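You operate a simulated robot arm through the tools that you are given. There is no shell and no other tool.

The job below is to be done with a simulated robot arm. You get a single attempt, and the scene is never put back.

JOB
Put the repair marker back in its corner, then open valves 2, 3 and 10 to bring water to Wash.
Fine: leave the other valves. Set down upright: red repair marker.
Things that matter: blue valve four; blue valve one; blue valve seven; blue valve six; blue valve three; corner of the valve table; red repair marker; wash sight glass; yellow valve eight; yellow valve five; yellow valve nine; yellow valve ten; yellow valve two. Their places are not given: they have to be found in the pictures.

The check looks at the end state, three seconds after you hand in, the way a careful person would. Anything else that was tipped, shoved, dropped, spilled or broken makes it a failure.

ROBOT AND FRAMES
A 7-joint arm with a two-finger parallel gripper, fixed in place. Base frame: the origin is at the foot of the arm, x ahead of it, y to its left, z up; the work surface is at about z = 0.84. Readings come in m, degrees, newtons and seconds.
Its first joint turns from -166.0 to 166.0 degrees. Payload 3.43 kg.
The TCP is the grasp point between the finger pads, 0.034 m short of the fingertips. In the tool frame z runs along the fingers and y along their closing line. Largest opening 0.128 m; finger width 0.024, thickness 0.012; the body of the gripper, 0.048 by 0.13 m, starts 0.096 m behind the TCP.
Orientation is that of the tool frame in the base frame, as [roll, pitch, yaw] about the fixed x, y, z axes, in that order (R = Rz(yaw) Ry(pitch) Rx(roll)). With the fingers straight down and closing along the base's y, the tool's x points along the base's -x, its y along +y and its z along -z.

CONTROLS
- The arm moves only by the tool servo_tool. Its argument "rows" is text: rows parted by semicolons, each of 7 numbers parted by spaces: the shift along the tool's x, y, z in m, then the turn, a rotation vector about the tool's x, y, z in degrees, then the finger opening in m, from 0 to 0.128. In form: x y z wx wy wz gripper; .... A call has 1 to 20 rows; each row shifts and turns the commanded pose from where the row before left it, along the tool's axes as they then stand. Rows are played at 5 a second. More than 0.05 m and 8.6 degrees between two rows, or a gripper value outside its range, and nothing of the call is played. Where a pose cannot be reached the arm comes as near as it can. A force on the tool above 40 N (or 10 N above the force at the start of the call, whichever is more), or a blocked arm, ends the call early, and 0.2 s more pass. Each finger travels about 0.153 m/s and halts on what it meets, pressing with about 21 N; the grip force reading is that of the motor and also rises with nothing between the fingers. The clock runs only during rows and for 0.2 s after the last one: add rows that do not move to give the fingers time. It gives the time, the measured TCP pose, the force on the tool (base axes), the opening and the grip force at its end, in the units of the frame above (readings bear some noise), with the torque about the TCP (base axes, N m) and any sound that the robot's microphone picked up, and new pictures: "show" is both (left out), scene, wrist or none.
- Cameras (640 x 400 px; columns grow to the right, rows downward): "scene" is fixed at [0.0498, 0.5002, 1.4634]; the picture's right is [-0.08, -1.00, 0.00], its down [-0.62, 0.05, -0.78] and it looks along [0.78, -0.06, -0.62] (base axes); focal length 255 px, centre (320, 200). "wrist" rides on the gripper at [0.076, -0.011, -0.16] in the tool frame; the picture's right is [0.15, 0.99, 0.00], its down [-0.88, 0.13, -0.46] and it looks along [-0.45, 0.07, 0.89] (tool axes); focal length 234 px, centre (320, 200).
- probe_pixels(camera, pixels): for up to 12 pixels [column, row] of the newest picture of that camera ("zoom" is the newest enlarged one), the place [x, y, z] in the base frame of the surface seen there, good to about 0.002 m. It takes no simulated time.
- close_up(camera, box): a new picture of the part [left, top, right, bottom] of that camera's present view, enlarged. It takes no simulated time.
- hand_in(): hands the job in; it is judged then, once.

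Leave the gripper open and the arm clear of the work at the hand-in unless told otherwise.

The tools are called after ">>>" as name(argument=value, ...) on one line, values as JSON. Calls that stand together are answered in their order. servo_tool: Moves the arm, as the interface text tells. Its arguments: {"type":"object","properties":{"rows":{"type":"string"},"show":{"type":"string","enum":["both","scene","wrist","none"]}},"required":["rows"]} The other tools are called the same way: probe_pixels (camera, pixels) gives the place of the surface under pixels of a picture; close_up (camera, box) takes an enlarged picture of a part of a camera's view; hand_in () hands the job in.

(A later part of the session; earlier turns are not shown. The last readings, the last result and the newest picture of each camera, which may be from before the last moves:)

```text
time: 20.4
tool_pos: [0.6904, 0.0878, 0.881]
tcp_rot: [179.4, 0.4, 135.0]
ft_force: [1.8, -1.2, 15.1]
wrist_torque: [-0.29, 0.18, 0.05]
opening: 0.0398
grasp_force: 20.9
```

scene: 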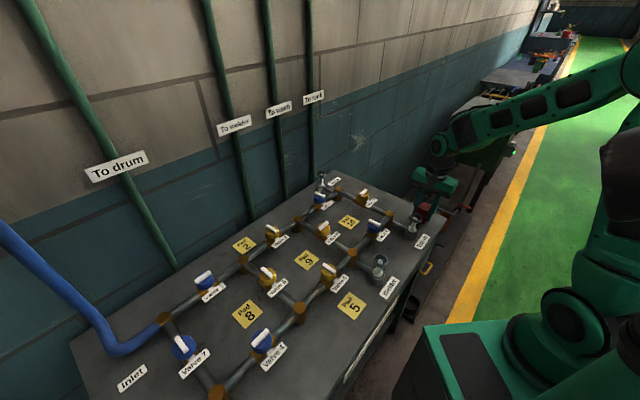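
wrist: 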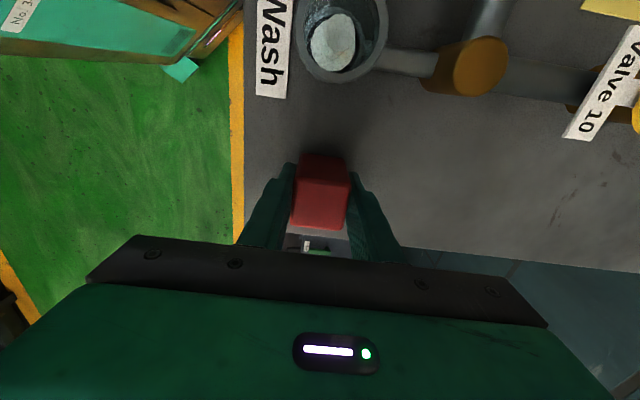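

Contact felt (15 N upward), so the marker is on the table. I'll back off a fraction of a millimetre, open the fingers evenly, wait, then rise.

>>> servo_tool(rows="0 0 -0.0008 0 0 0 0.025; 0 0 0 0 0 0 0.045; 0 0 0 0 0 0 0.06; 0 0 0 0 0 0 0.08; 0 0 0 0 0 0 0.08", show="both")

```text
time: 21.6
tool_pos: [0.6896, 0.0877, 0.8806]
tcp_rot: [179.5, 0.4, 135.0]
ft_force: [0.0, 1.5, 1.5]
wrist_torque: [-0.02, 0.02, 0.01]
opening: 0.08
grasp_force: 0.1
```

scene: 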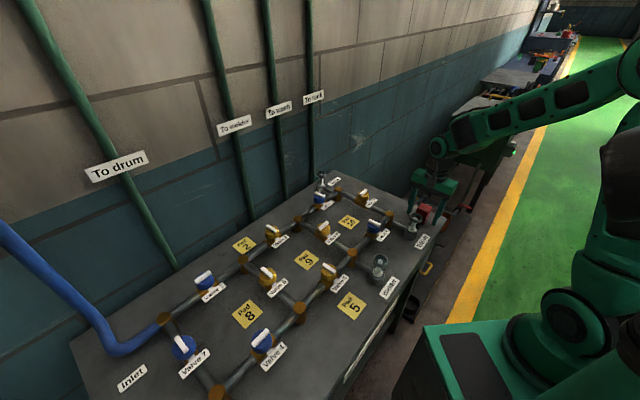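
wrist: 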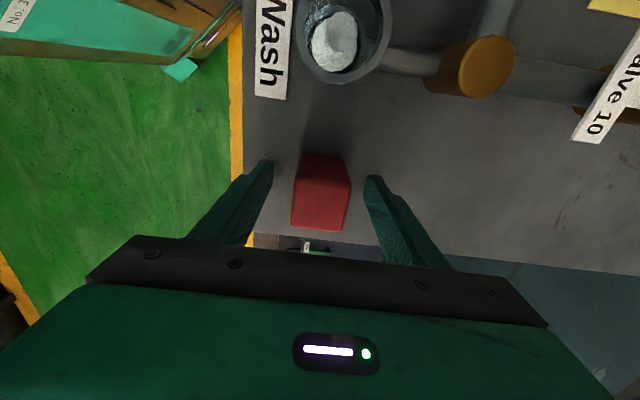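

The marker stands freely between the open fingers. I'll rise 0.17 m and go over to above valve 10, keeping the same yaw, since its bar is square to the finger closing line.

>>> servo_tool(rows="0 0 -0.02 0 0 0 0.08; 0 0 -0.035 0 0 0 0.08; 0 0 -0.04 0 0 0 0.08; 0 0 -0.04 0 0 0 0.08; 0 0 -0.04 0 0 0 0.08; 0.0196 0.038 0 0 0 0 0.08; 0.0196 0.038 0 0 0 0 0.08; 0.0196 0.038 0 0 0 0 0.08; 0.0196 0.038 0 0 0 0 0.08; 0.0196 0.038 0 0 0 0 0.06; 0 0 0 0 0 0 0.05; 0 0 0 0 0 0 0.05", show="both")

```text
time: 24.2
tool_pos: [0.7547, 0.2912, 1.0582]
tcp_rot: [179.5, 0.4, 135.0]
ft_force: [0.8, 0.7, 0.3]
wrist_torque: [0.0, -0.04, -0.02]
opening: 0.0498
grasp_force: 0.0
```

scene: 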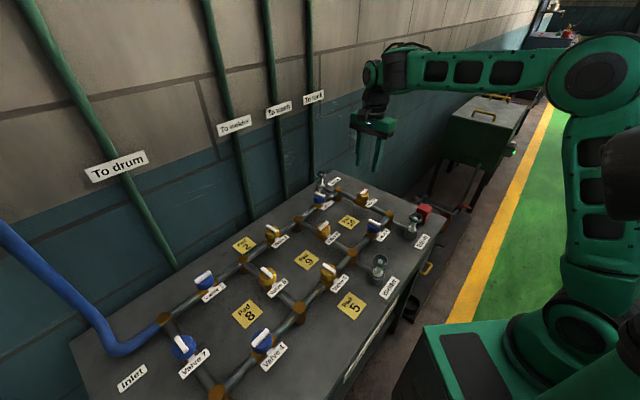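
wrist: 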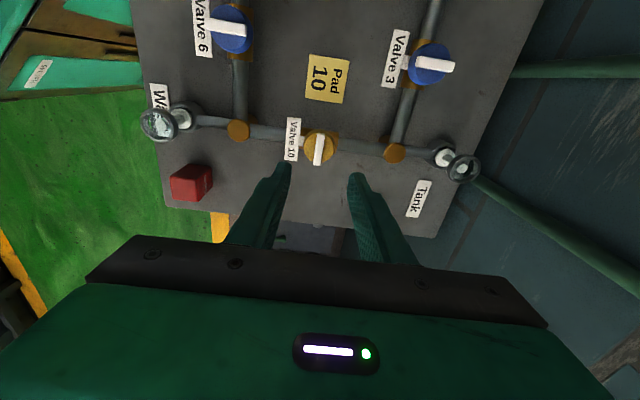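

The marker is upright in the corner, at about (190,185) in the wrist view. Now I'll enlarge and probe valve 10's bar from nearly straight above.

>>> close_up(camera="wrist", box=[280, 110, 360, 180])

>>> close_up(camera="wrist", box=[130, 70, 270, 250])

```text
5.71 times, centred on (320, 145) of wrist
```

zoom: 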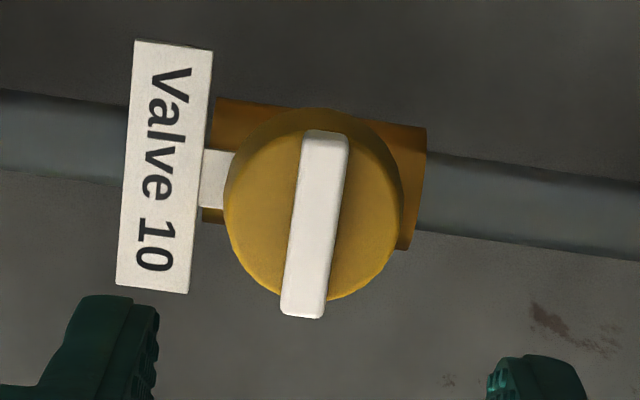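

```text
2.22 times, centred on (200, 160) of wrist
```

zoom: 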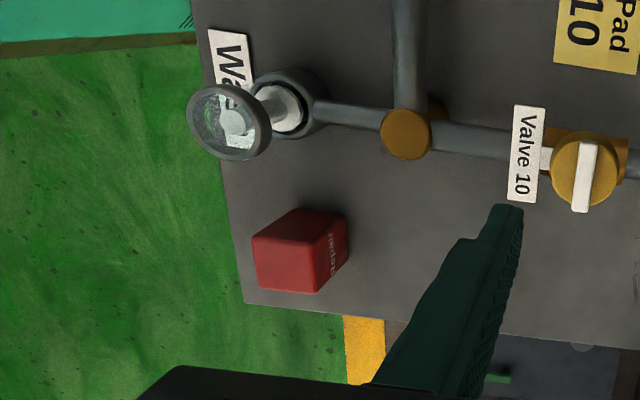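

>>> close_up(camera="wrist", box=[280, 110, 360, 180])

>>> probe_pixels(camera="zoom", pixels=[[325, 135], [303, 312], [313, 225], [297, 222], [333, 228], [235, 205], [395, 205], [330, 292], [265, 215], [375, 215], [160, 165], [128, 280]])

```text
5.71 times, centred on (320, 145) of wrist
```

zoom: 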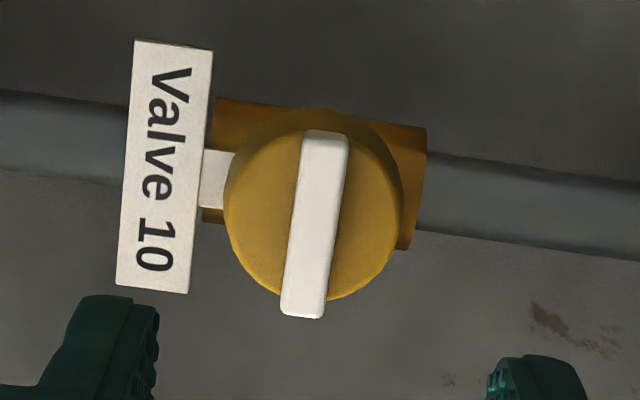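

```text
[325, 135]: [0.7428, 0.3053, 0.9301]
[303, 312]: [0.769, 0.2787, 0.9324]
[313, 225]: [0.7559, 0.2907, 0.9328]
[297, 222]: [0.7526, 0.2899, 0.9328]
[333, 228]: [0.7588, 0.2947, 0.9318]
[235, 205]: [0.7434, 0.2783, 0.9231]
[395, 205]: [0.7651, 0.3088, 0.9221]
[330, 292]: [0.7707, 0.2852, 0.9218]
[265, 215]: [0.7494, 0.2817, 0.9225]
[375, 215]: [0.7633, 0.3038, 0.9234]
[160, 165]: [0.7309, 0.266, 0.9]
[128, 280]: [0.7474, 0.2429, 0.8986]
```

Valve 10's axis is at about (0.7555, 0.2925), with the knob top at z≈0.923 and the bar top at 0.9325. I'll lower so the fingertips sit just above the knob on either side of the bar (TCP z≈0.960), without closing yet.

>>> servo_tool(rows="0.0004 0.0012 0.03 0 0 0 0.05; 0 0 0.03 0 0 0 0.05; 0 0 0.025 0 0 0 0.05; 0 0 0.012 0 0 0 0.04; 0 0 0 0 0 0 0.035; 0 0 0 0 0 0 0.035", show="both")

```text
time: 25.6
tool_pos: [0.7549, 0.2936, 0.9615]
tcp_rot: [179.4, 0.3, 135.0]
ft_force: [0.5, 0.5, -0.1]
wrist_torque: [-0.02, 0.03, 0.02]
opening: 0.0349
grasp_force: 0.0
```

scene: 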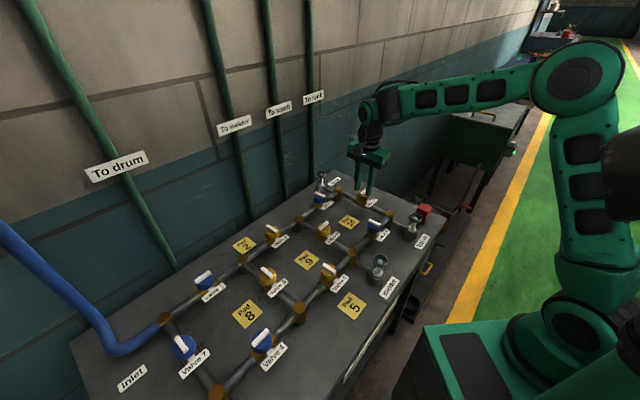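
wrist: 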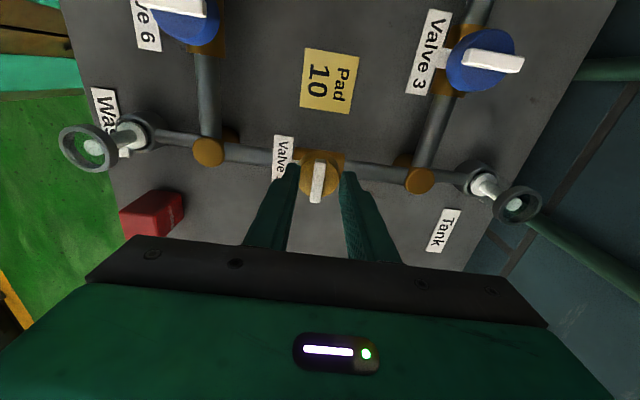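

>>> close_up(camera="wrist", box=[270, 140, 380, 220])

>>> close_up(camera="scene", box=[330, 160, 400, 215])

```text
5.00 times, centred on (325, 180) of wrist
```

zoom: 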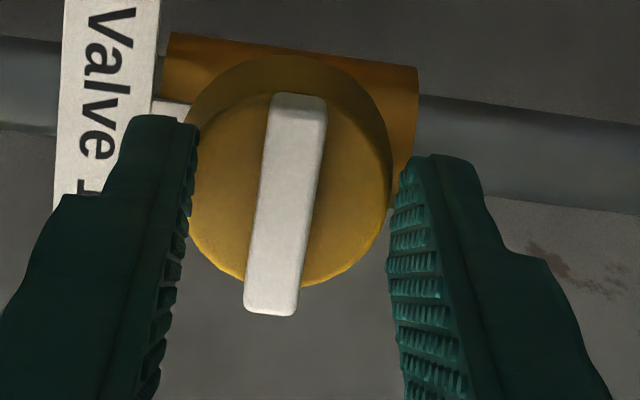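

```text
7.27 times, centred on (365, 188) of scene
```

zoom: 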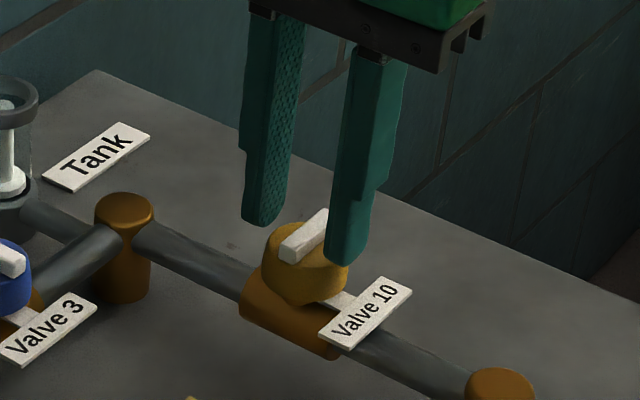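

The fingers straddle the bar just above the knob. I'll lower 2.5 mm more and close on the bar.

>>> servo_tool(rows="0 0 0.0025 0 0 0 0.035; 0 0 0 0 0 0 0.03; 0 0 0 0 0 0 0.015; 0 0 0 0 0 0 0.004; 0 0 0 0 0 0 0.004; 0 0 0 0 0 0 0.004", show="both")

>>> close_up(camera="wrist", box=[270, 140, 380, 220])

```text
time: 27.0
tool_pos: [0.7535, 0.2925, 0.9579]
tcp_rot: [179.6, 0.3, 135.0]
ft_force: [-15.7, -13.0, -0.5]
wrist_torque: [-0.62, 0.4, -0.05]
opening: 0.01
grasp_force: 43.5
```

scene: 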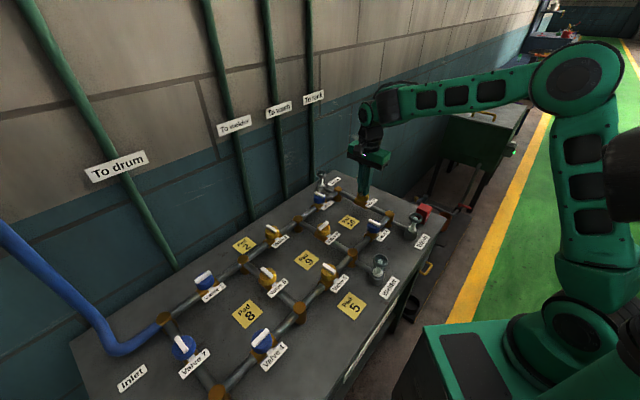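
wrist: 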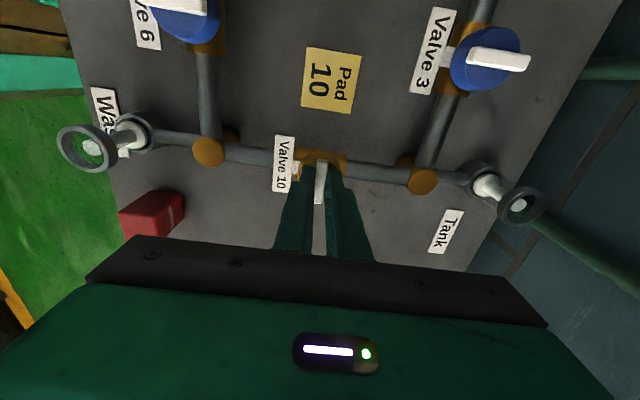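

```text
5.00 times, centred on (325, 180) of wrist
```

zoom: 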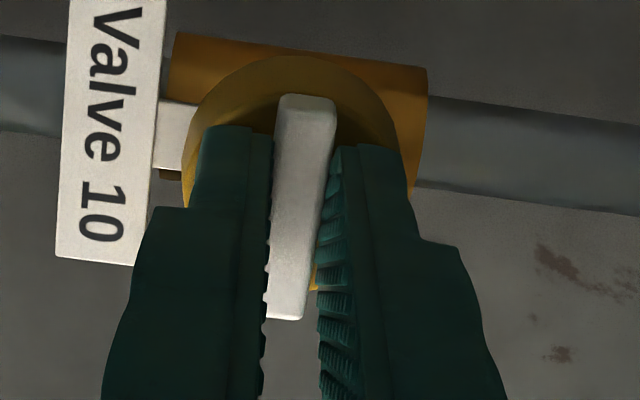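

The bar is gripped at 0.010 m opening, but there's a 20 N sideways force, so I'm about 2 mm off centre. I'll open slightly, shift by 2 mm in each direction to centre on the axis, and grip again.

>>> servo_tool(rows="0 0 0 0 0 0 0.02; -0.002 -0.0018 0 0 0 0 0.024; 0 0 0 0 0 0 0.024; 0 0 0 0 0 0 0.012; 0 0 0 0 0 0 0.004; 0 0 0 0 0 0 0.004; 0 0 0 0 0 0 0.004", show="none")

```text
time: 28.6
tool_pos: [0.7549, 0.291, 0.9583]
tcp_rot: [179.4, 0.4, 135.1]
ft_force: [5.5, 6.4, 1.4]
wrist_torque: [0.21, 0.07, 0.04]
opening: 0.01
grasp_force: 43.9
```

Only ~8 N left sideways, which is fine. Now I'll try a small counter-clockwise turn (16°) and read the torque to see whether the valve yields that way.

>>> servo_tool(rows="0 0 0 0 0 -4 0.004; 0 0 0 0 0 -4 0.004; 0 0 0 0 0 -4 0.004; 0 0 0 0 0 -4 0.004; 0 0 0 0 0 0 0.004", show="both")

>>> close_up(camera="wrist", box=[270, 140, 380, 220])

```text
time: 29.8
tool_pos: [0.7554, 0.2901, 0.9591]
tcp_rot: [179.6, 0.5, 151.1]
ft_force: [-5.6, 6.1, 4.4]
wrist_torque: [0.3, 0.65, 0.02]
opening: 0.0098
grasp_force: 43.7
```

scene: 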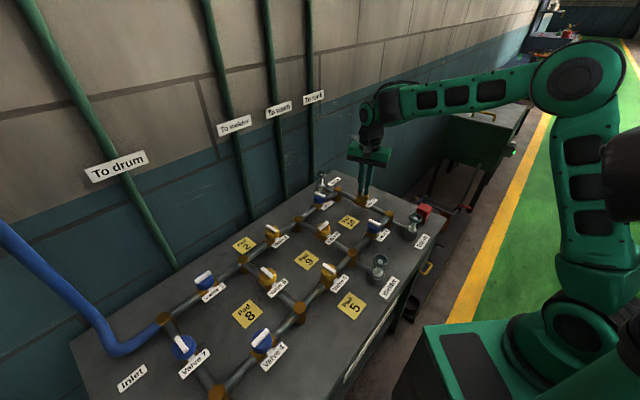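
wrist: 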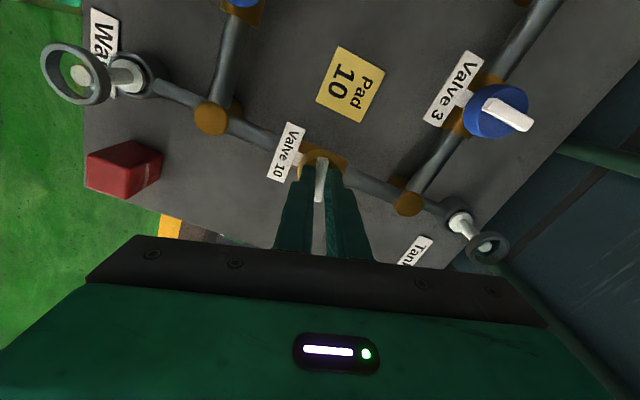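

```text
5.00 times, centred on (325, 180) of wrist
```

zoom: 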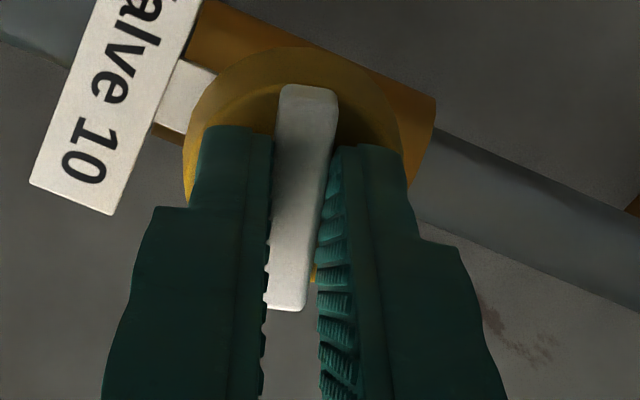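

The bar turned with the fingers and the torque stayed low, so it yields counter-clockwise. I'll continue to 60° total and check the forces again.

>>> servo_tool(rows="0 0 0 0 0 -7.5 0.004; 0 0 0 0 0 -7.5 0.004; 0 0 0 0 0 -7.5 0.004; 0 0 0 0 0 -7.5 0.004; 0 0 0 0 0 -7 0.004; 0 0 0 0 0 -7 0.004; 0 0 0 0 0 0 0.004", show="wrist")

```text
time: 31.4
tool_pos: [0.7548, 0.2891, 0.9591]
tcp_rot: [-179.9, 0.6, -165.1]
ft_force: [-20.2, -13.8, 4.1]
wrist_torque: [-0.19, -0.27, -0.02]
opening: 0.0096
grasp_force: 44.1
```

wrist: 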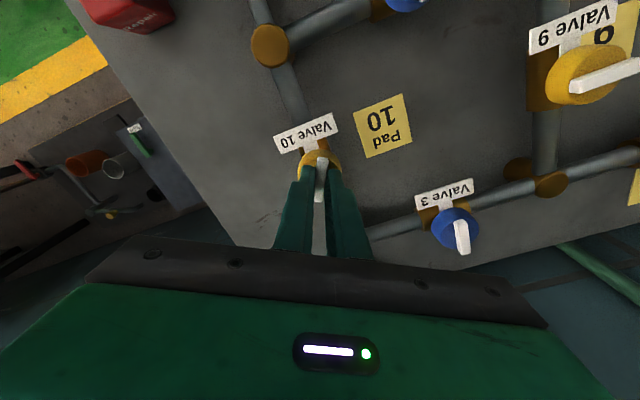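

60° done; the valve keeps yielding. There's a 24 N sideways force from slight eccentricity, so I'll shift about 1.7 mm to relieve it and finish the last 30° to the full quarter turn.

>>> servo_tool(rows="0.0016 -0.0006 0 0 0 0 0.004; 0 0 0 0 0 -6 0.004; 0 0 0 0 0 -6 0.004; 0 0 0 0 0 -6 0.004; 0 0 0 0 0 -6 0.004; 0 0 0 0 0 -6 0.004; 0 0 0 0 0 0 0.004", show="both")

>>> close_up(camera="wrist", box=[270, 140, 380, 220])

```text
time: 33.0
tool_pos: [0.7545, 0.288, 0.9582]
tcp_rot: [-179.6, 0.6, -134.9]
ft_force: [4.7, -8.7, -9.6]
wrist_torque: [0.48, -0.76, -0.02]
opening: 0.0101
grasp_force: 43.3
```

scene: 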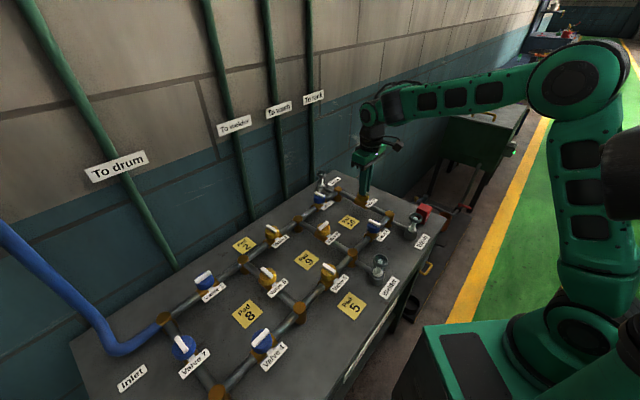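
wrist: 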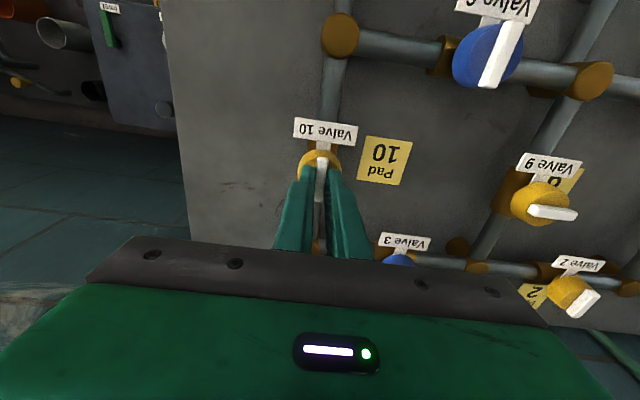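

```text
5.00 times, centred on (325, 180) of wrist
```

zoom: 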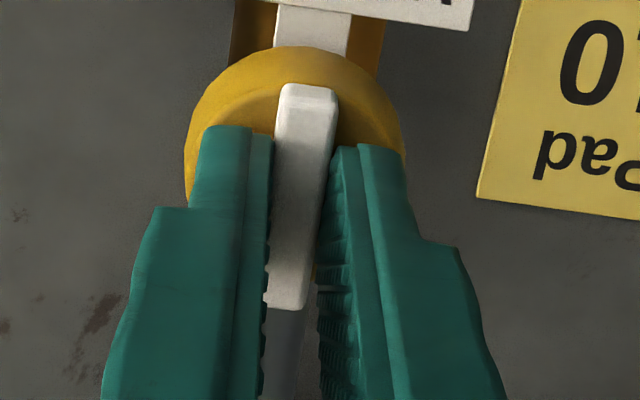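

The bar now lies along its pipe: valve 10 is at the open position. I'll release, rise 10 cm, and check it.

>>> servo_tool(rows="0 0 0 0 0 0 0.02; 0 0 0 0 0 0 0.035; 0 0 -0.005 0 0 0 0.04; 0 0 -0.035 0 0 0 0.05; 0 0 -0.04 0 0 0 0.05; 0 0 -0.04 0 0 0 0.05; 0 0 0 0 0 0 0.05", show="both")

>>> close_up(camera="wrist", box=[250, 80, 450, 220])

>>> close_up(camera="scene", box=[300, 170, 460, 270])

```text
time: 34.6
tool_pos: [0.7529, 0.2916, 1.0798]
tcp_rot: [-179.8, 0.5, -134.9]
ft_force: [0.3, -0.8, -0.6]
wrist_torque: [0.03, 0.02, 0.01]
opening: 0.05
grasp_force: 0.1
```

scene: 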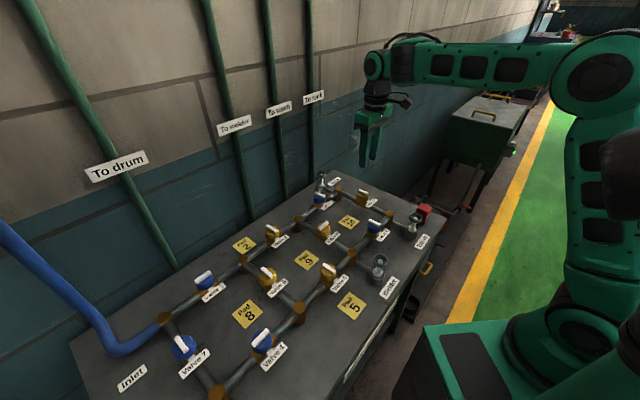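
wrist: 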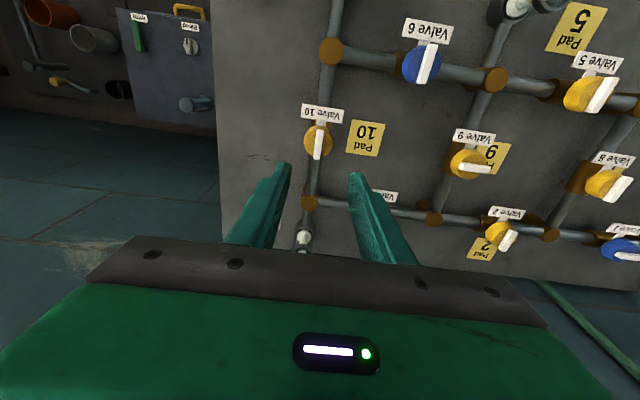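

```text
2.86 times, centred on (350, 150) of wrist
```

zoom: 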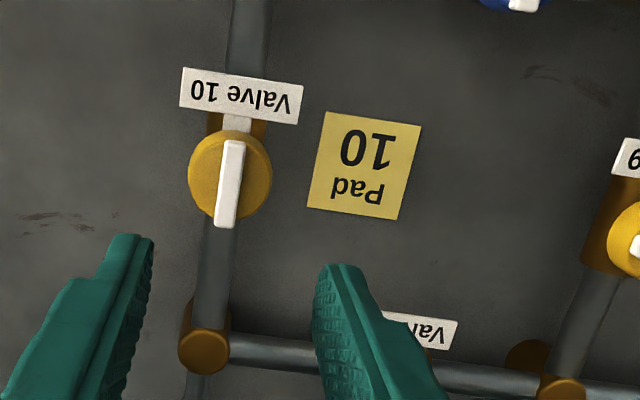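

```text
4.00 times, centred on (380, 220) of scene
```

zoom: 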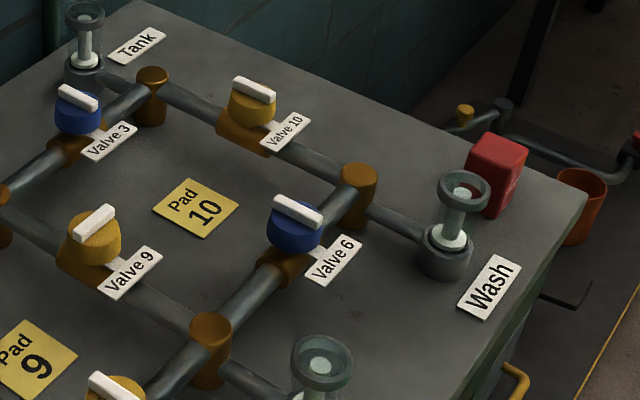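

Valve 10's bar is along the pipe now, and the marker still stands in its corner. Next is valve 3, near (0.755, 0.446). I'll go above it at this height and, in free air, test whether the tool can turn 90° counter-clockwise there.

>>> servo_tool(rows="-0.0277 0.0269 0 0 0 0 0.05; -0.0277 0.0269 0 0 0 0 0.05; -0.0277 0.0269 0 0 0 0 0.05; -0.0277 0.0269 0 0 0 0 0.05; 0 0 0 0 0 -7.5 0.05; 0 0 0 0 0 -7.5 0.05; 0 0 0 0 0 -7.5 0.05; 0 0 0 0 0 -7.5 0.05; 0 0 0 0 0 -7.5 0.05; 0 0 0 0 0 -7.5 0.05; 0 0 0 0 0 -7.5 0.05; 0 0 0 0 0 -7.5 0.05; 0 0 0 0 0 -7.5 0.05; 0 0 0 0 0 -7.5 0.05; 0 0 0 0 0 -7.5 0.05; 0 0 0 0 0 -7.5 0.05; 0 0 0 0 0 0 0.05", show="both")

```text
time: 38.2
tool_pos: [0.756, 0.4439, 1.0794]
tcp_rot: [-179.5, -0.3, -44.9]
ft_force: [1.2, 0.6, -0.4]
wrist_torque: [0.0, 0.02, -0.02]
opening: 0.05
grasp_force: 0.1
```

scene: 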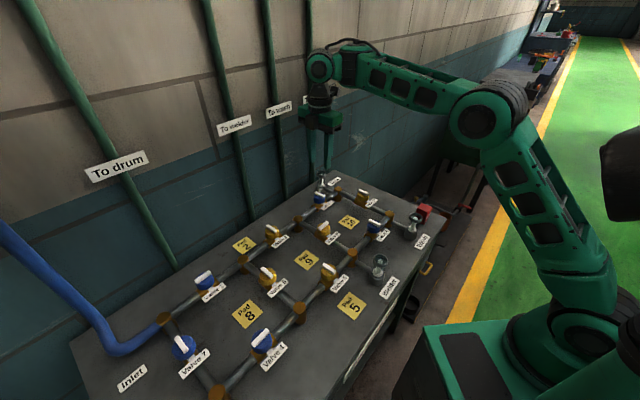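
wrist: 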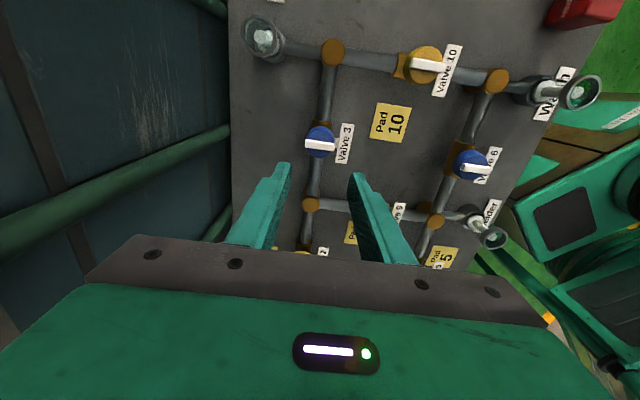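

The turn is reachable. While here I'll probe valve 3's bar, near (320,143) in the wrist view, for its exact centre.

>>> close_up(camera="wrist", box=[280, 110, 360, 170])

```text
6.67 times, centred on (320, 140) of wrist
```

zoom: 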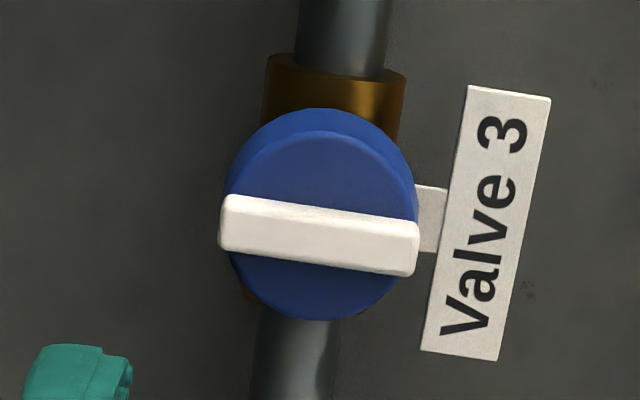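

>>> probe_pixels(camera="zoom", pixels=[[227, 212], [412, 237], [320, 224], [320, 212], [318, 236], [320, 180], [315, 290], [240, 180], [405, 195], [250, 270], [380, 285], [320, 150]])

```text
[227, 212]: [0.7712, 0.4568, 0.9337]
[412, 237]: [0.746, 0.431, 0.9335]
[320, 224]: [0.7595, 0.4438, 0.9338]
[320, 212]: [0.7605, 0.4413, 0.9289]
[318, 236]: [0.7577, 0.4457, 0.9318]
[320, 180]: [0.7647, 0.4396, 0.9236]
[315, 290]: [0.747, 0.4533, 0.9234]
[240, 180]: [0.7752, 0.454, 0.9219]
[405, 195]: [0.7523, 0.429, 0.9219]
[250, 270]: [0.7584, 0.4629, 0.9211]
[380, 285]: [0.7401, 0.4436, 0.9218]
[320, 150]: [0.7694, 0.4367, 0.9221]
```

Averaging the two views, valve 3's axis is at about (0.7567, 0.445), with the bar at 45°. I'll turn back 90° so the fingers straddle the bar, centre, and come down to just above bar height.

>>> servo_tool(rows="0 0 0 0 0 7.5 0.05; 0 0 0 0 0 7.5 0.05; 0 0 0 0 0 7.5 0.05; 0 0 0 0 0 7.5 0.05; 0 0 0 0 0 7.5 0.05; 0 0 0 0 0 7.5 0.05; 0 0 0 0 0 7.5 0.05; 0 0 0 0 0 7.5 0.05; 0 0 0 0 0 7.5 0.05; 0 0 0 0 0 7.5 0.05; 0 0 0 0 0 7.5 0.05; 0 0 0 0 0 7.5 0.05; -0.0012 0.0002 0.03 0 0 0 0.05; 0 0 0.03 0 0 0 0.045; 0 0 0.03 0 0 0 0.04; 0 0 0.02 0 0 0 0.035; 0 0 0 0 0 0 0.035", show="both")

>>> close_up(camera="wrist", box=[270, 130, 380, 210])

```text
time: 41.8
tool_pos: [0.7602, 0.4451, 0.9665]
tcp_rot: [-179.7, 0.5, -134.9]
ft_force: [-0.1, -0.2, -0.2]
wrist_torque: [0.0, -0.02, -0.02]
opening: 0.035
grasp_force: 0.0
```

scene: 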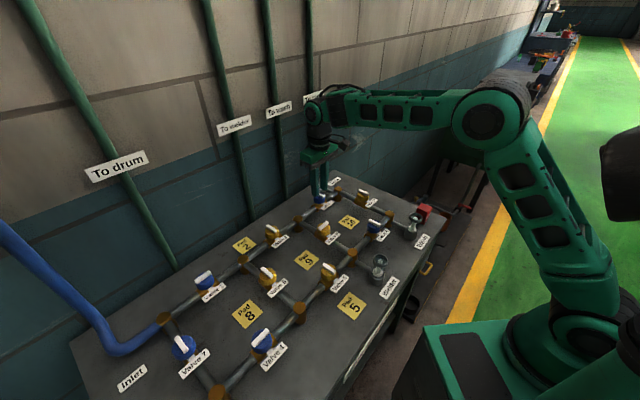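
wrist: 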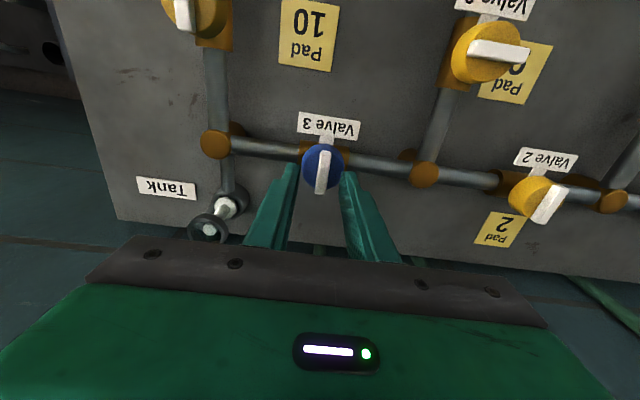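

```text
5.00 times, centred on (325, 170) of wrist
```

zoom: 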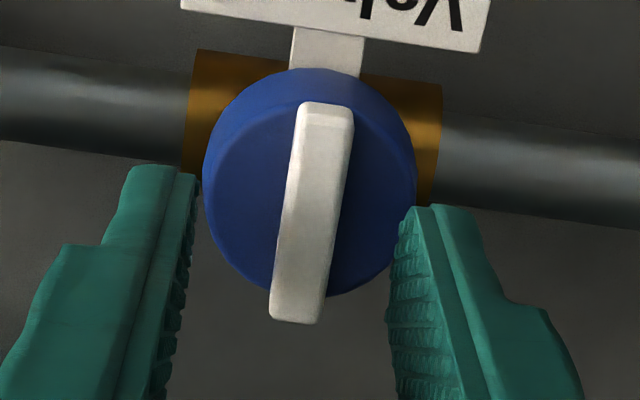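

The bar is about 2.5 mm to the right of the middle of the fingers. I'll correct that, lower to z≈0.958, and close on the bar.

>>> servo_tool(rows="0.002 0.0025 0.004 0 0 0 0.035; 0 0 0.0045 0 0 0 0.035; 0 0 0 0 0 0 0.03; 0 0 0 0 0 0 0.015; 0 0 0 0 0 0 0.004; 0 0 0 0 0 0 0.004; 0 0 0 0 0 0 0.004", show="wrist")

>>> close_up(camera="wrist", box=[270, 130, 380, 210])

```text
time: 43.4
tool_pos: [0.7554, 0.444, 0.9591]
tcp_rot: [-179.7, 0.6, -135.0]
ft_force: [4.3, -4.6, -1.2]
wrist_torque: [0.07, -0.22, 0.07]
opening: 0.0099
grasp_force: 43.7
```

wrist: 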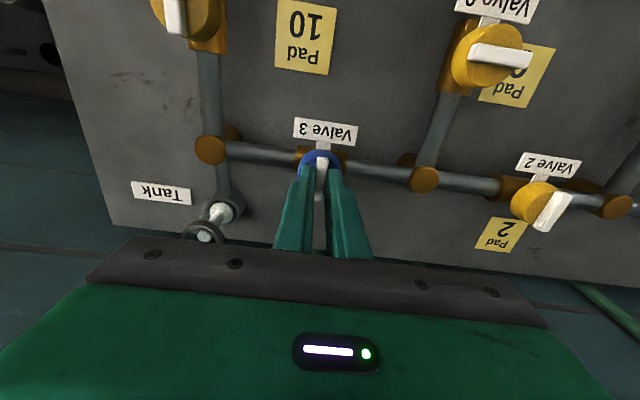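

```text
5.00 times, centred on (325, 170) of wrist
```

zoom: 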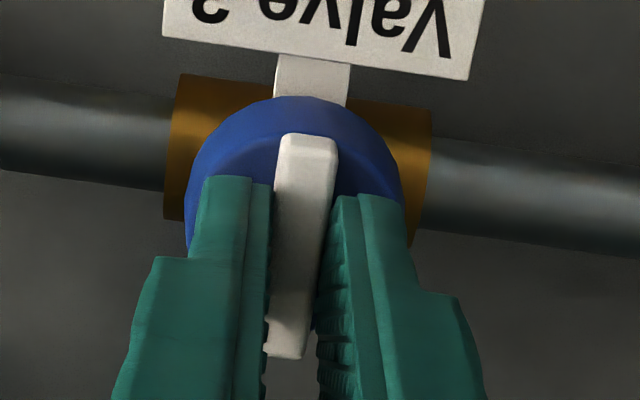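

Good grip with only ~6 N sideways. A first counter-clockwise 16° turn to feel the valve.

>>> servo_tool(rows="0 0 0 0 0 -4 0.004; 0 0 0 0 0 -4 0.004; 0 0 0 0 0 -4 0.004; 0 0 0 0 0 -4 0.004; 0 0 0 0 0 0 0.004", show="wrist")

>>> close_up(camera="wrist", box=[270, 130, 380, 210])

```text
time: 44.6
tool_pos: [0.7541, 0.4438, 0.9591]
tcp_rot: [-179.6, 0.4, -119.0]
ft_force: [16.7, -12.0, -9.1]
wrist_torque: [-1.43, 0.18, -0.05]
opening: 0.01
grasp_force: 43.6
```

wrist: 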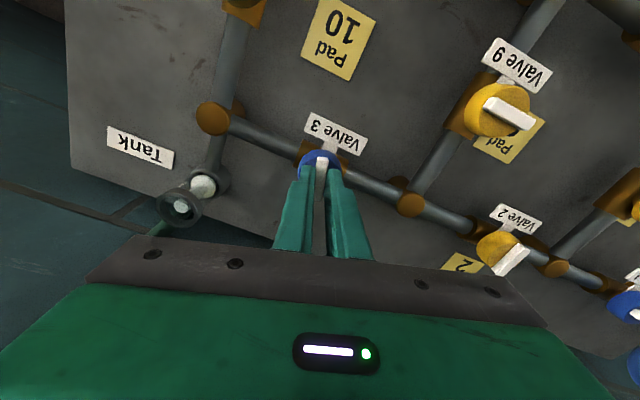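

```text
5.00 times, centred on (325, 170) of wrist
```

zoom: 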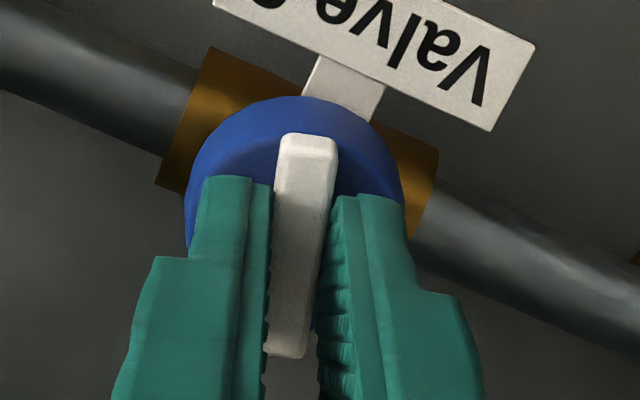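

It yields. The sideways force rose to ~20 N because the grip sits ~2 mm off the axis along the bar. I'll open a little, shift to centre, and grip again before turning on.

>>> servo_tool(rows="0 0 0 0 0 0 0.02; 0.002 -0.0015 0 0 0 0 0.024; 0 0 0 0 0 0 0.024; 0 0 0 0 0 0 0.012; 0 0 0 0 0 0 0.004; 0 0 0 0 0 0 0.004; 0 0 0 0 0 0 0.004", show="none")

```text
time: 46.2
tool_pos: [0.7556, 0.4435, 0.9599]
tcp_rot: [-179.5, 0.5, -119.0]
ft_force: [-0.7, 1.3, 1.3]
wrist_torque: [0.25, -0.03, 0.01]
opening: 0.0096
grasp_force: 43.8
```

Sideways force is now near zero. I'll turn another 44° counter-clockwise (60° total).

>>> servo_tool(rows="0 0 0 0 0 -7.5 0.004; 0 0 0 0 0 -7.5 0.004; 0 0 0 0 0 -7.5 0.004; 0 0 0 0 0 -7.5 0.004; 0 0 0 0 0 -7 0.004; 0 0 0 0 0 -7 0.004; 0 0 0 0 0 0 0.004", show="wrist")

```text
time: 47.8
tool_pos: [0.7562, 0.4438, 0.9604]
tcp_rot: [-179.4, 0.0, -75.1]
ft_force: [30.1, 10.8, 1.1]
wrist_torque: [0.66, -0.74, -0.06]
opening: 0.0098
grasp_force: 43.9
```

wrist: 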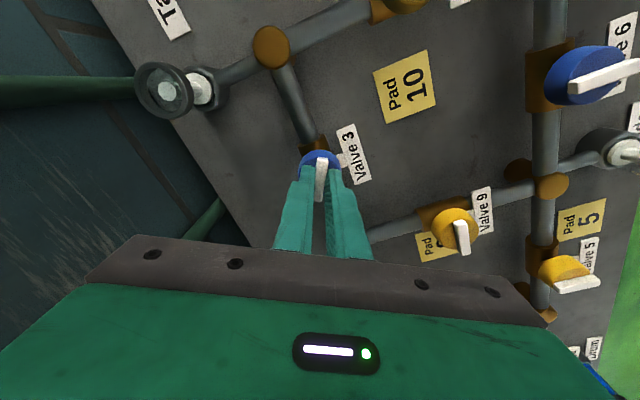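

60° done, still yielding (torque about z small), but 32 N sideways; I'll shift 2.5 mm along the tool's −y to relieve it, then read again before finishing.

>>> servo_tool(rows="0 -0.0013 0 0 0 0 0.004; 0 -0.0012 0 0 0 0 0.004; 0 0 0 0 0 0 0.004", show="none")

```text
time: 48.6
tool_pos: [0.7575, 0.443, 0.9608]
tcp_rot: [-179.5, -0.1, -75.0]
ft_force: [8.6, -3.8, 6.2]
wrist_torque: [-0.39, -0.18, -0.01]
opening: 0.0098
grasp_force: 43.3
```

Relieved to ~9 N. Now the last 30°.

>>> servo_tool(rows="0 0 0 0 0 -6 0.004; 0 0 0 0 0 -6 0.004; 0 -0.0005 0 0 0 -6 0.004; 0 0 0 0 0 -6 0.004; 0 0 0 0 0 -6 0.004; 0 0 0 0 0 0 0.004", show="both")

>>> close_up(camera="wrist", box=[270, 130, 380, 210])

```text
time: 50.0
tool_pos: [0.7588, 0.4439, 0.961]
tcp_rot: [-179.6, -0.2, -44.9]
ft_force: [8.0, 0.2, -6.4]
wrist_torque: [0.73, 0.58, -0.03]
opening: 0.0099
grasp_force: 44.0
```

scene: 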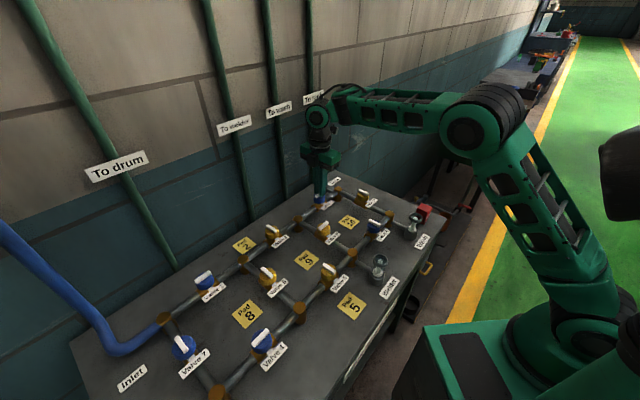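
wrist: 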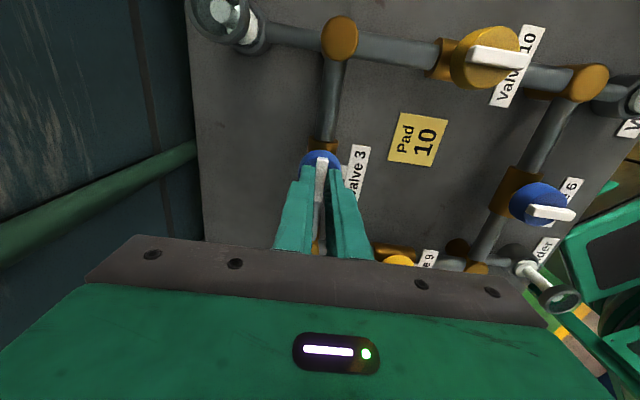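

```text
5.00 times, centred on (325, 170) of wrist
```

zoom: 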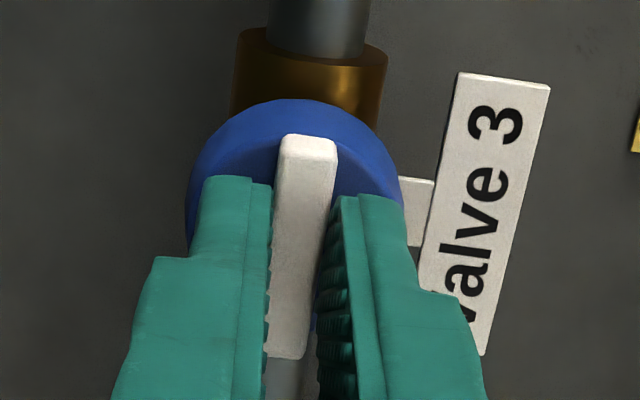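

Valve 3's bar now lies along its pipe. I'll release and rise 12 cm.

>>> servo_tool(rows="0 0 0 0 0 0 0.02; 0 0 0 0 0 0 0.035; 0 0 -0.005 0 0 0 0.04; 0 0 -0.035 0 0 0 0.05; 0 0 -0.04 0 0 0 0.05; 0 0 -0.04 0 0 0 0.05; 0 0 0 0 0 0 0.05", show="both")

>>> close_up(camera="scene", box=[220, 160, 460, 310])

>>> close_up(camera="wrist", box=[230, 20, 520, 200])

```text
time: 51.6
tool_pos: [0.7558, 0.4437, 1.0833]
tcp_rot: [-179.5, -0.3, -45.0]
ft_force: [-0.1, 0.3, -0.3]
wrist_torque: [-0.02, -0.01, 0.02]
opening: 0.0502
grasp_force: 0.0
```

scene: 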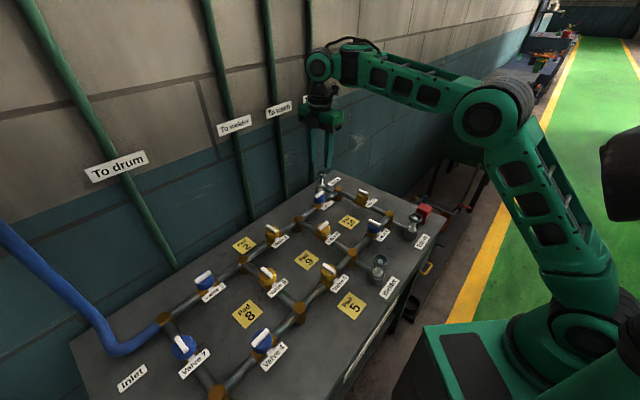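
wrist: 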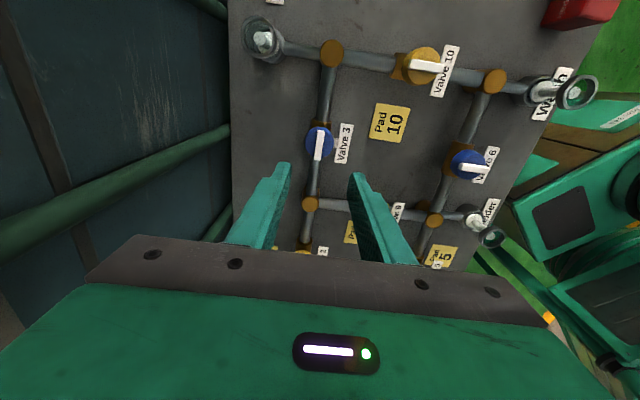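

```text
2.67 times, centred on (340, 235) of scene
```

zoom: 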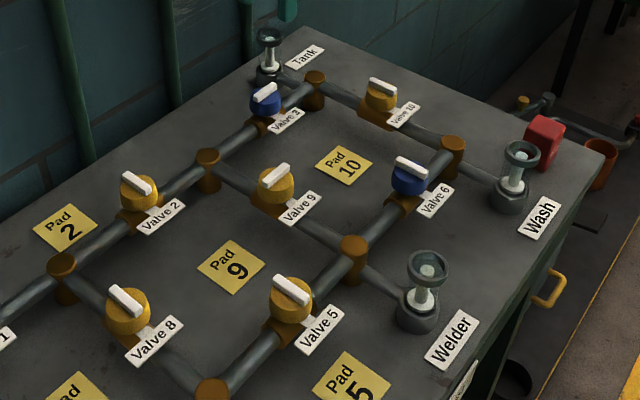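

```text
2.21 times, centred on (375, 110) of wrist
```

zoom: 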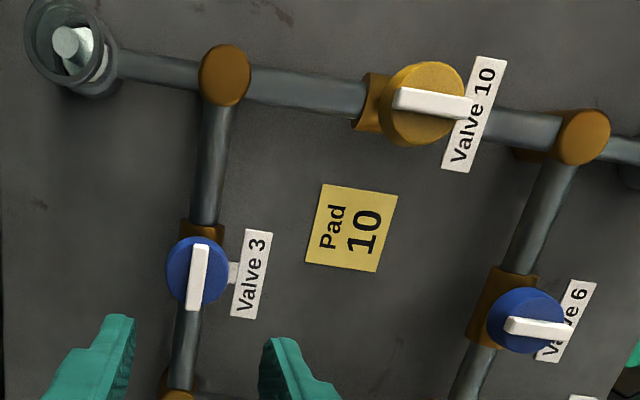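

Valves 3 and 10 now both have their bars along the pipes. Next, valve 2 near (0.60, 0.596): I'll turn the tool back 90° and move over it at this height.

>>> servo_tool(rows="0 0 0 0 0 7.5 0.05; 0 0 0 0 0 7.5 0.05; 0 0 0 0 0 7.5 0.05; 0 0 0 0 0 7.5 0.05; 0 0 0 0 0 7.5 0.05; 0 0 0 0 0 7.5 0.05; 0 0 0 0 0 7.5 0.05; 0 0 0 0 0 7.5 0.05; 0 0 0 0 0 7.5 0.05; 0 0 0 0 0 7.5 0.05; 0 0 0 0 0 7.5 0.05; 0 0 0 0 0 7.5 0.05; 0 0.0433 0 0 0 0 0.05; 0 0.0433 0 0 0 0 0.05; 0 0.0433 0 0 0 0 0.05; 0 0.0433 0 0 0 0 0.05; 0 0.0433 0 0 0 0 0.05; 0 0 0 0 0 0 0.05", show="both")

>>> close_up(camera="wrist", box=[270, 100, 380, 180])

```text
time: 55.4
tool_pos: [0.604, 0.5953, 1.0794]
tcp_rot: [-179.7, 0.6, -134.9]
ft_force: [-0.1, -0.8, 0.7]
wrist_torque: [0.0, -0.03, 0.01]
opening: 0.0499
grasp_force: 0.1
```

scene: 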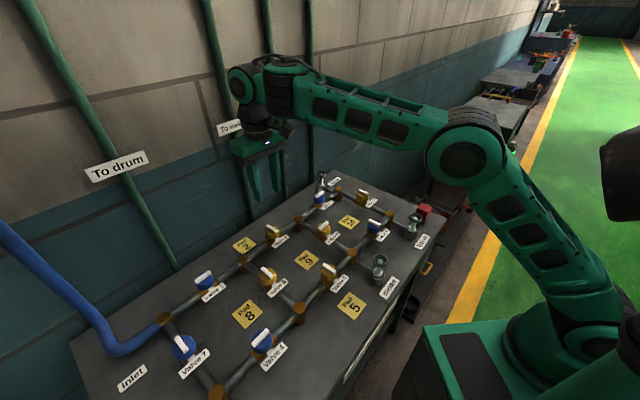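
wrist: 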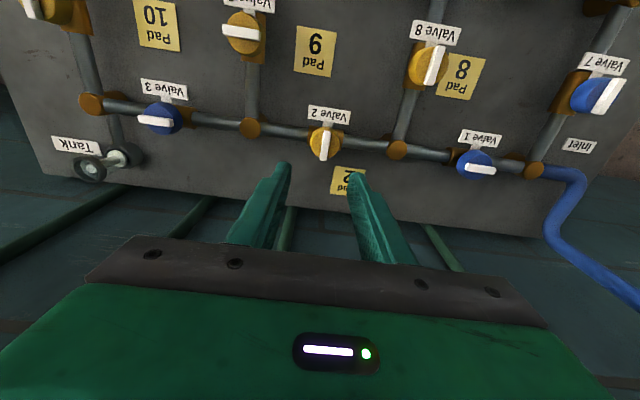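

```text
5.00 times, centred on (325, 140) of wrist
```

zoom: 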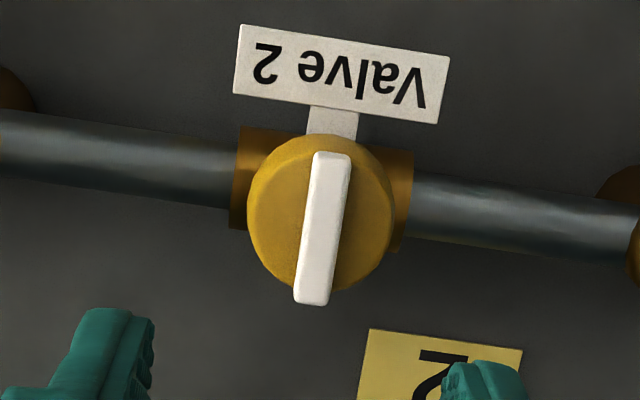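

Valve 2's bar is seen at (324,145), across its pipe. I'll probe it for the exact centre.

>>> probe_pixels(camera="zoom", pixels=[[332, 156], [312, 300], [322, 228], [305, 225], [342, 230], [258, 210], [388, 215], [320, 145], [350, 285]])

>>> probe_pixels(camera="wrist", pixels=[[251, 127], [398, 150]])

```text
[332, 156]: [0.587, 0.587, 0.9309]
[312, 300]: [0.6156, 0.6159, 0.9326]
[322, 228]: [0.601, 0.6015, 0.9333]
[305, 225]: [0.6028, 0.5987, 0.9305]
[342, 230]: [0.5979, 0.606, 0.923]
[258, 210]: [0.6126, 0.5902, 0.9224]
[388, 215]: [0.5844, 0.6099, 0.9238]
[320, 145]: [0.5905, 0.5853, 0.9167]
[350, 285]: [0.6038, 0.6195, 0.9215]
```

```text
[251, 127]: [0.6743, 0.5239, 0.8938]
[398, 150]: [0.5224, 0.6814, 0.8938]
```

Valve 2's axis is at about (0.601, 0.601). I'll shift there and come down to just above bar height.

>>> servo_tool(rows="-0.002 0.0063 0.03 0 0 0 0.05; 0 0 0.03 0 0 0 0.045; 0 0 0.03 0 0 0 0.04; 0 0 0.022 0 0 0 0.035; 0 0 0 0 0 0 0.035; 0 0 0 0 0 0 0.035", show="both")

>>> close_up(camera="wrist", box=[270, 130, 380, 210])

```text
time: 56.8
tool_pos: [0.6021, 0.6022, 0.9672]
tcp_rot: [-179.7, 0.6, -135.0]
ft_force: [-0.5, 0.3, 0.5]
wrist_torque: [0.0, 0.04, 0.01]
opening: 0.0348
grasp_force: 0.1
```

scene: 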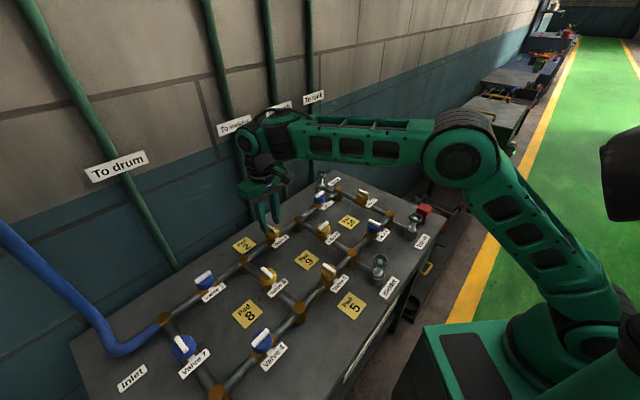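
wrist: 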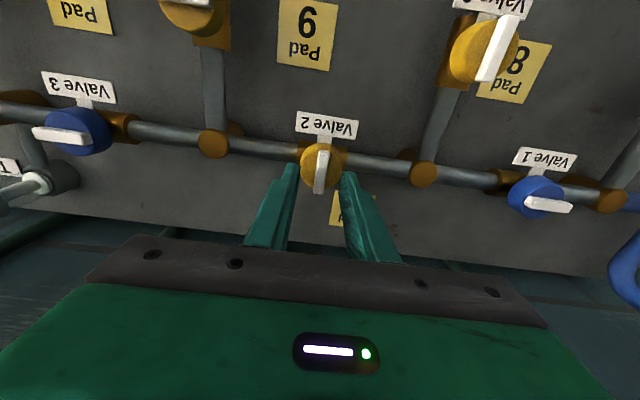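

```text
5.00 times, centred on (325, 170) of wrist
```

zoom: 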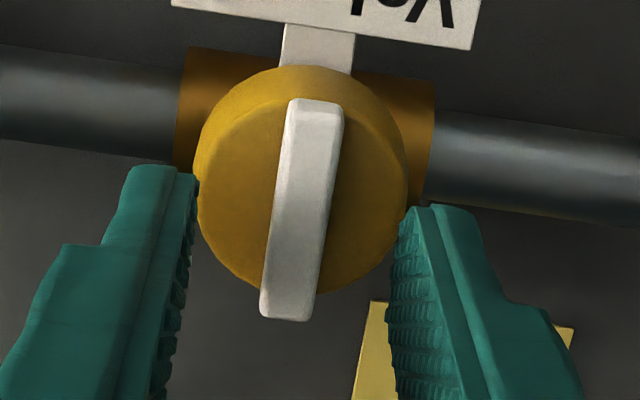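

Nearly centred. I'll shift 3 mm back along the bar, lower to z≈0.958 and close on it.

>>> servo_tool(rows="0.003 0.0003 0.004 0 0 0 0.035; 0 0 0.0045 0 0 0 0.035; 0 0 0 0 0 0 0.03; 0 0 0 0 0 0 0.015; 0 0 0 0 0 0 0.004; 0 0 0 0 0 0 0.004; 0 0 0 0 0 0 0.004", show="wrist")

>>> close_up(camera="wrist", box=[270, 130, 380, 210])

```text
time: 58.4
tool_pos: [0.5991, 0.6005, 0.9585]
tcp_rot: [-179.6, 0.5, -135.0]
ft_force: [8.0, -12.2, 1.8]
wrist_torque: [-0.71, 0.16, 0.12]
opening: 0.0096
grasp_force: 43.9
```

wrist: 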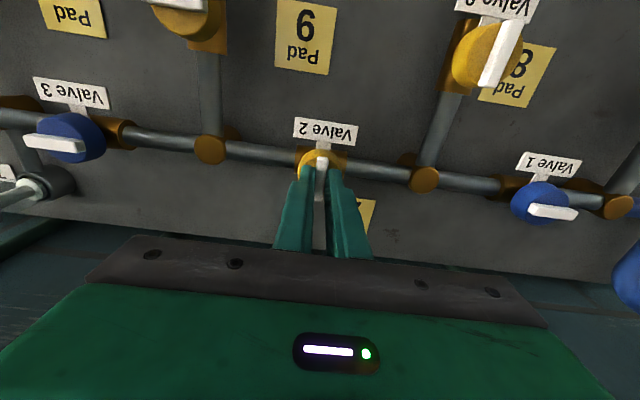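

```text
5.00 times, centred on (325, 170) of wrist
```

zoom: 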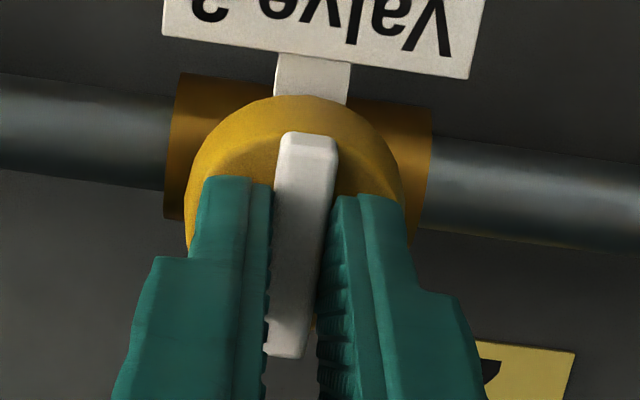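

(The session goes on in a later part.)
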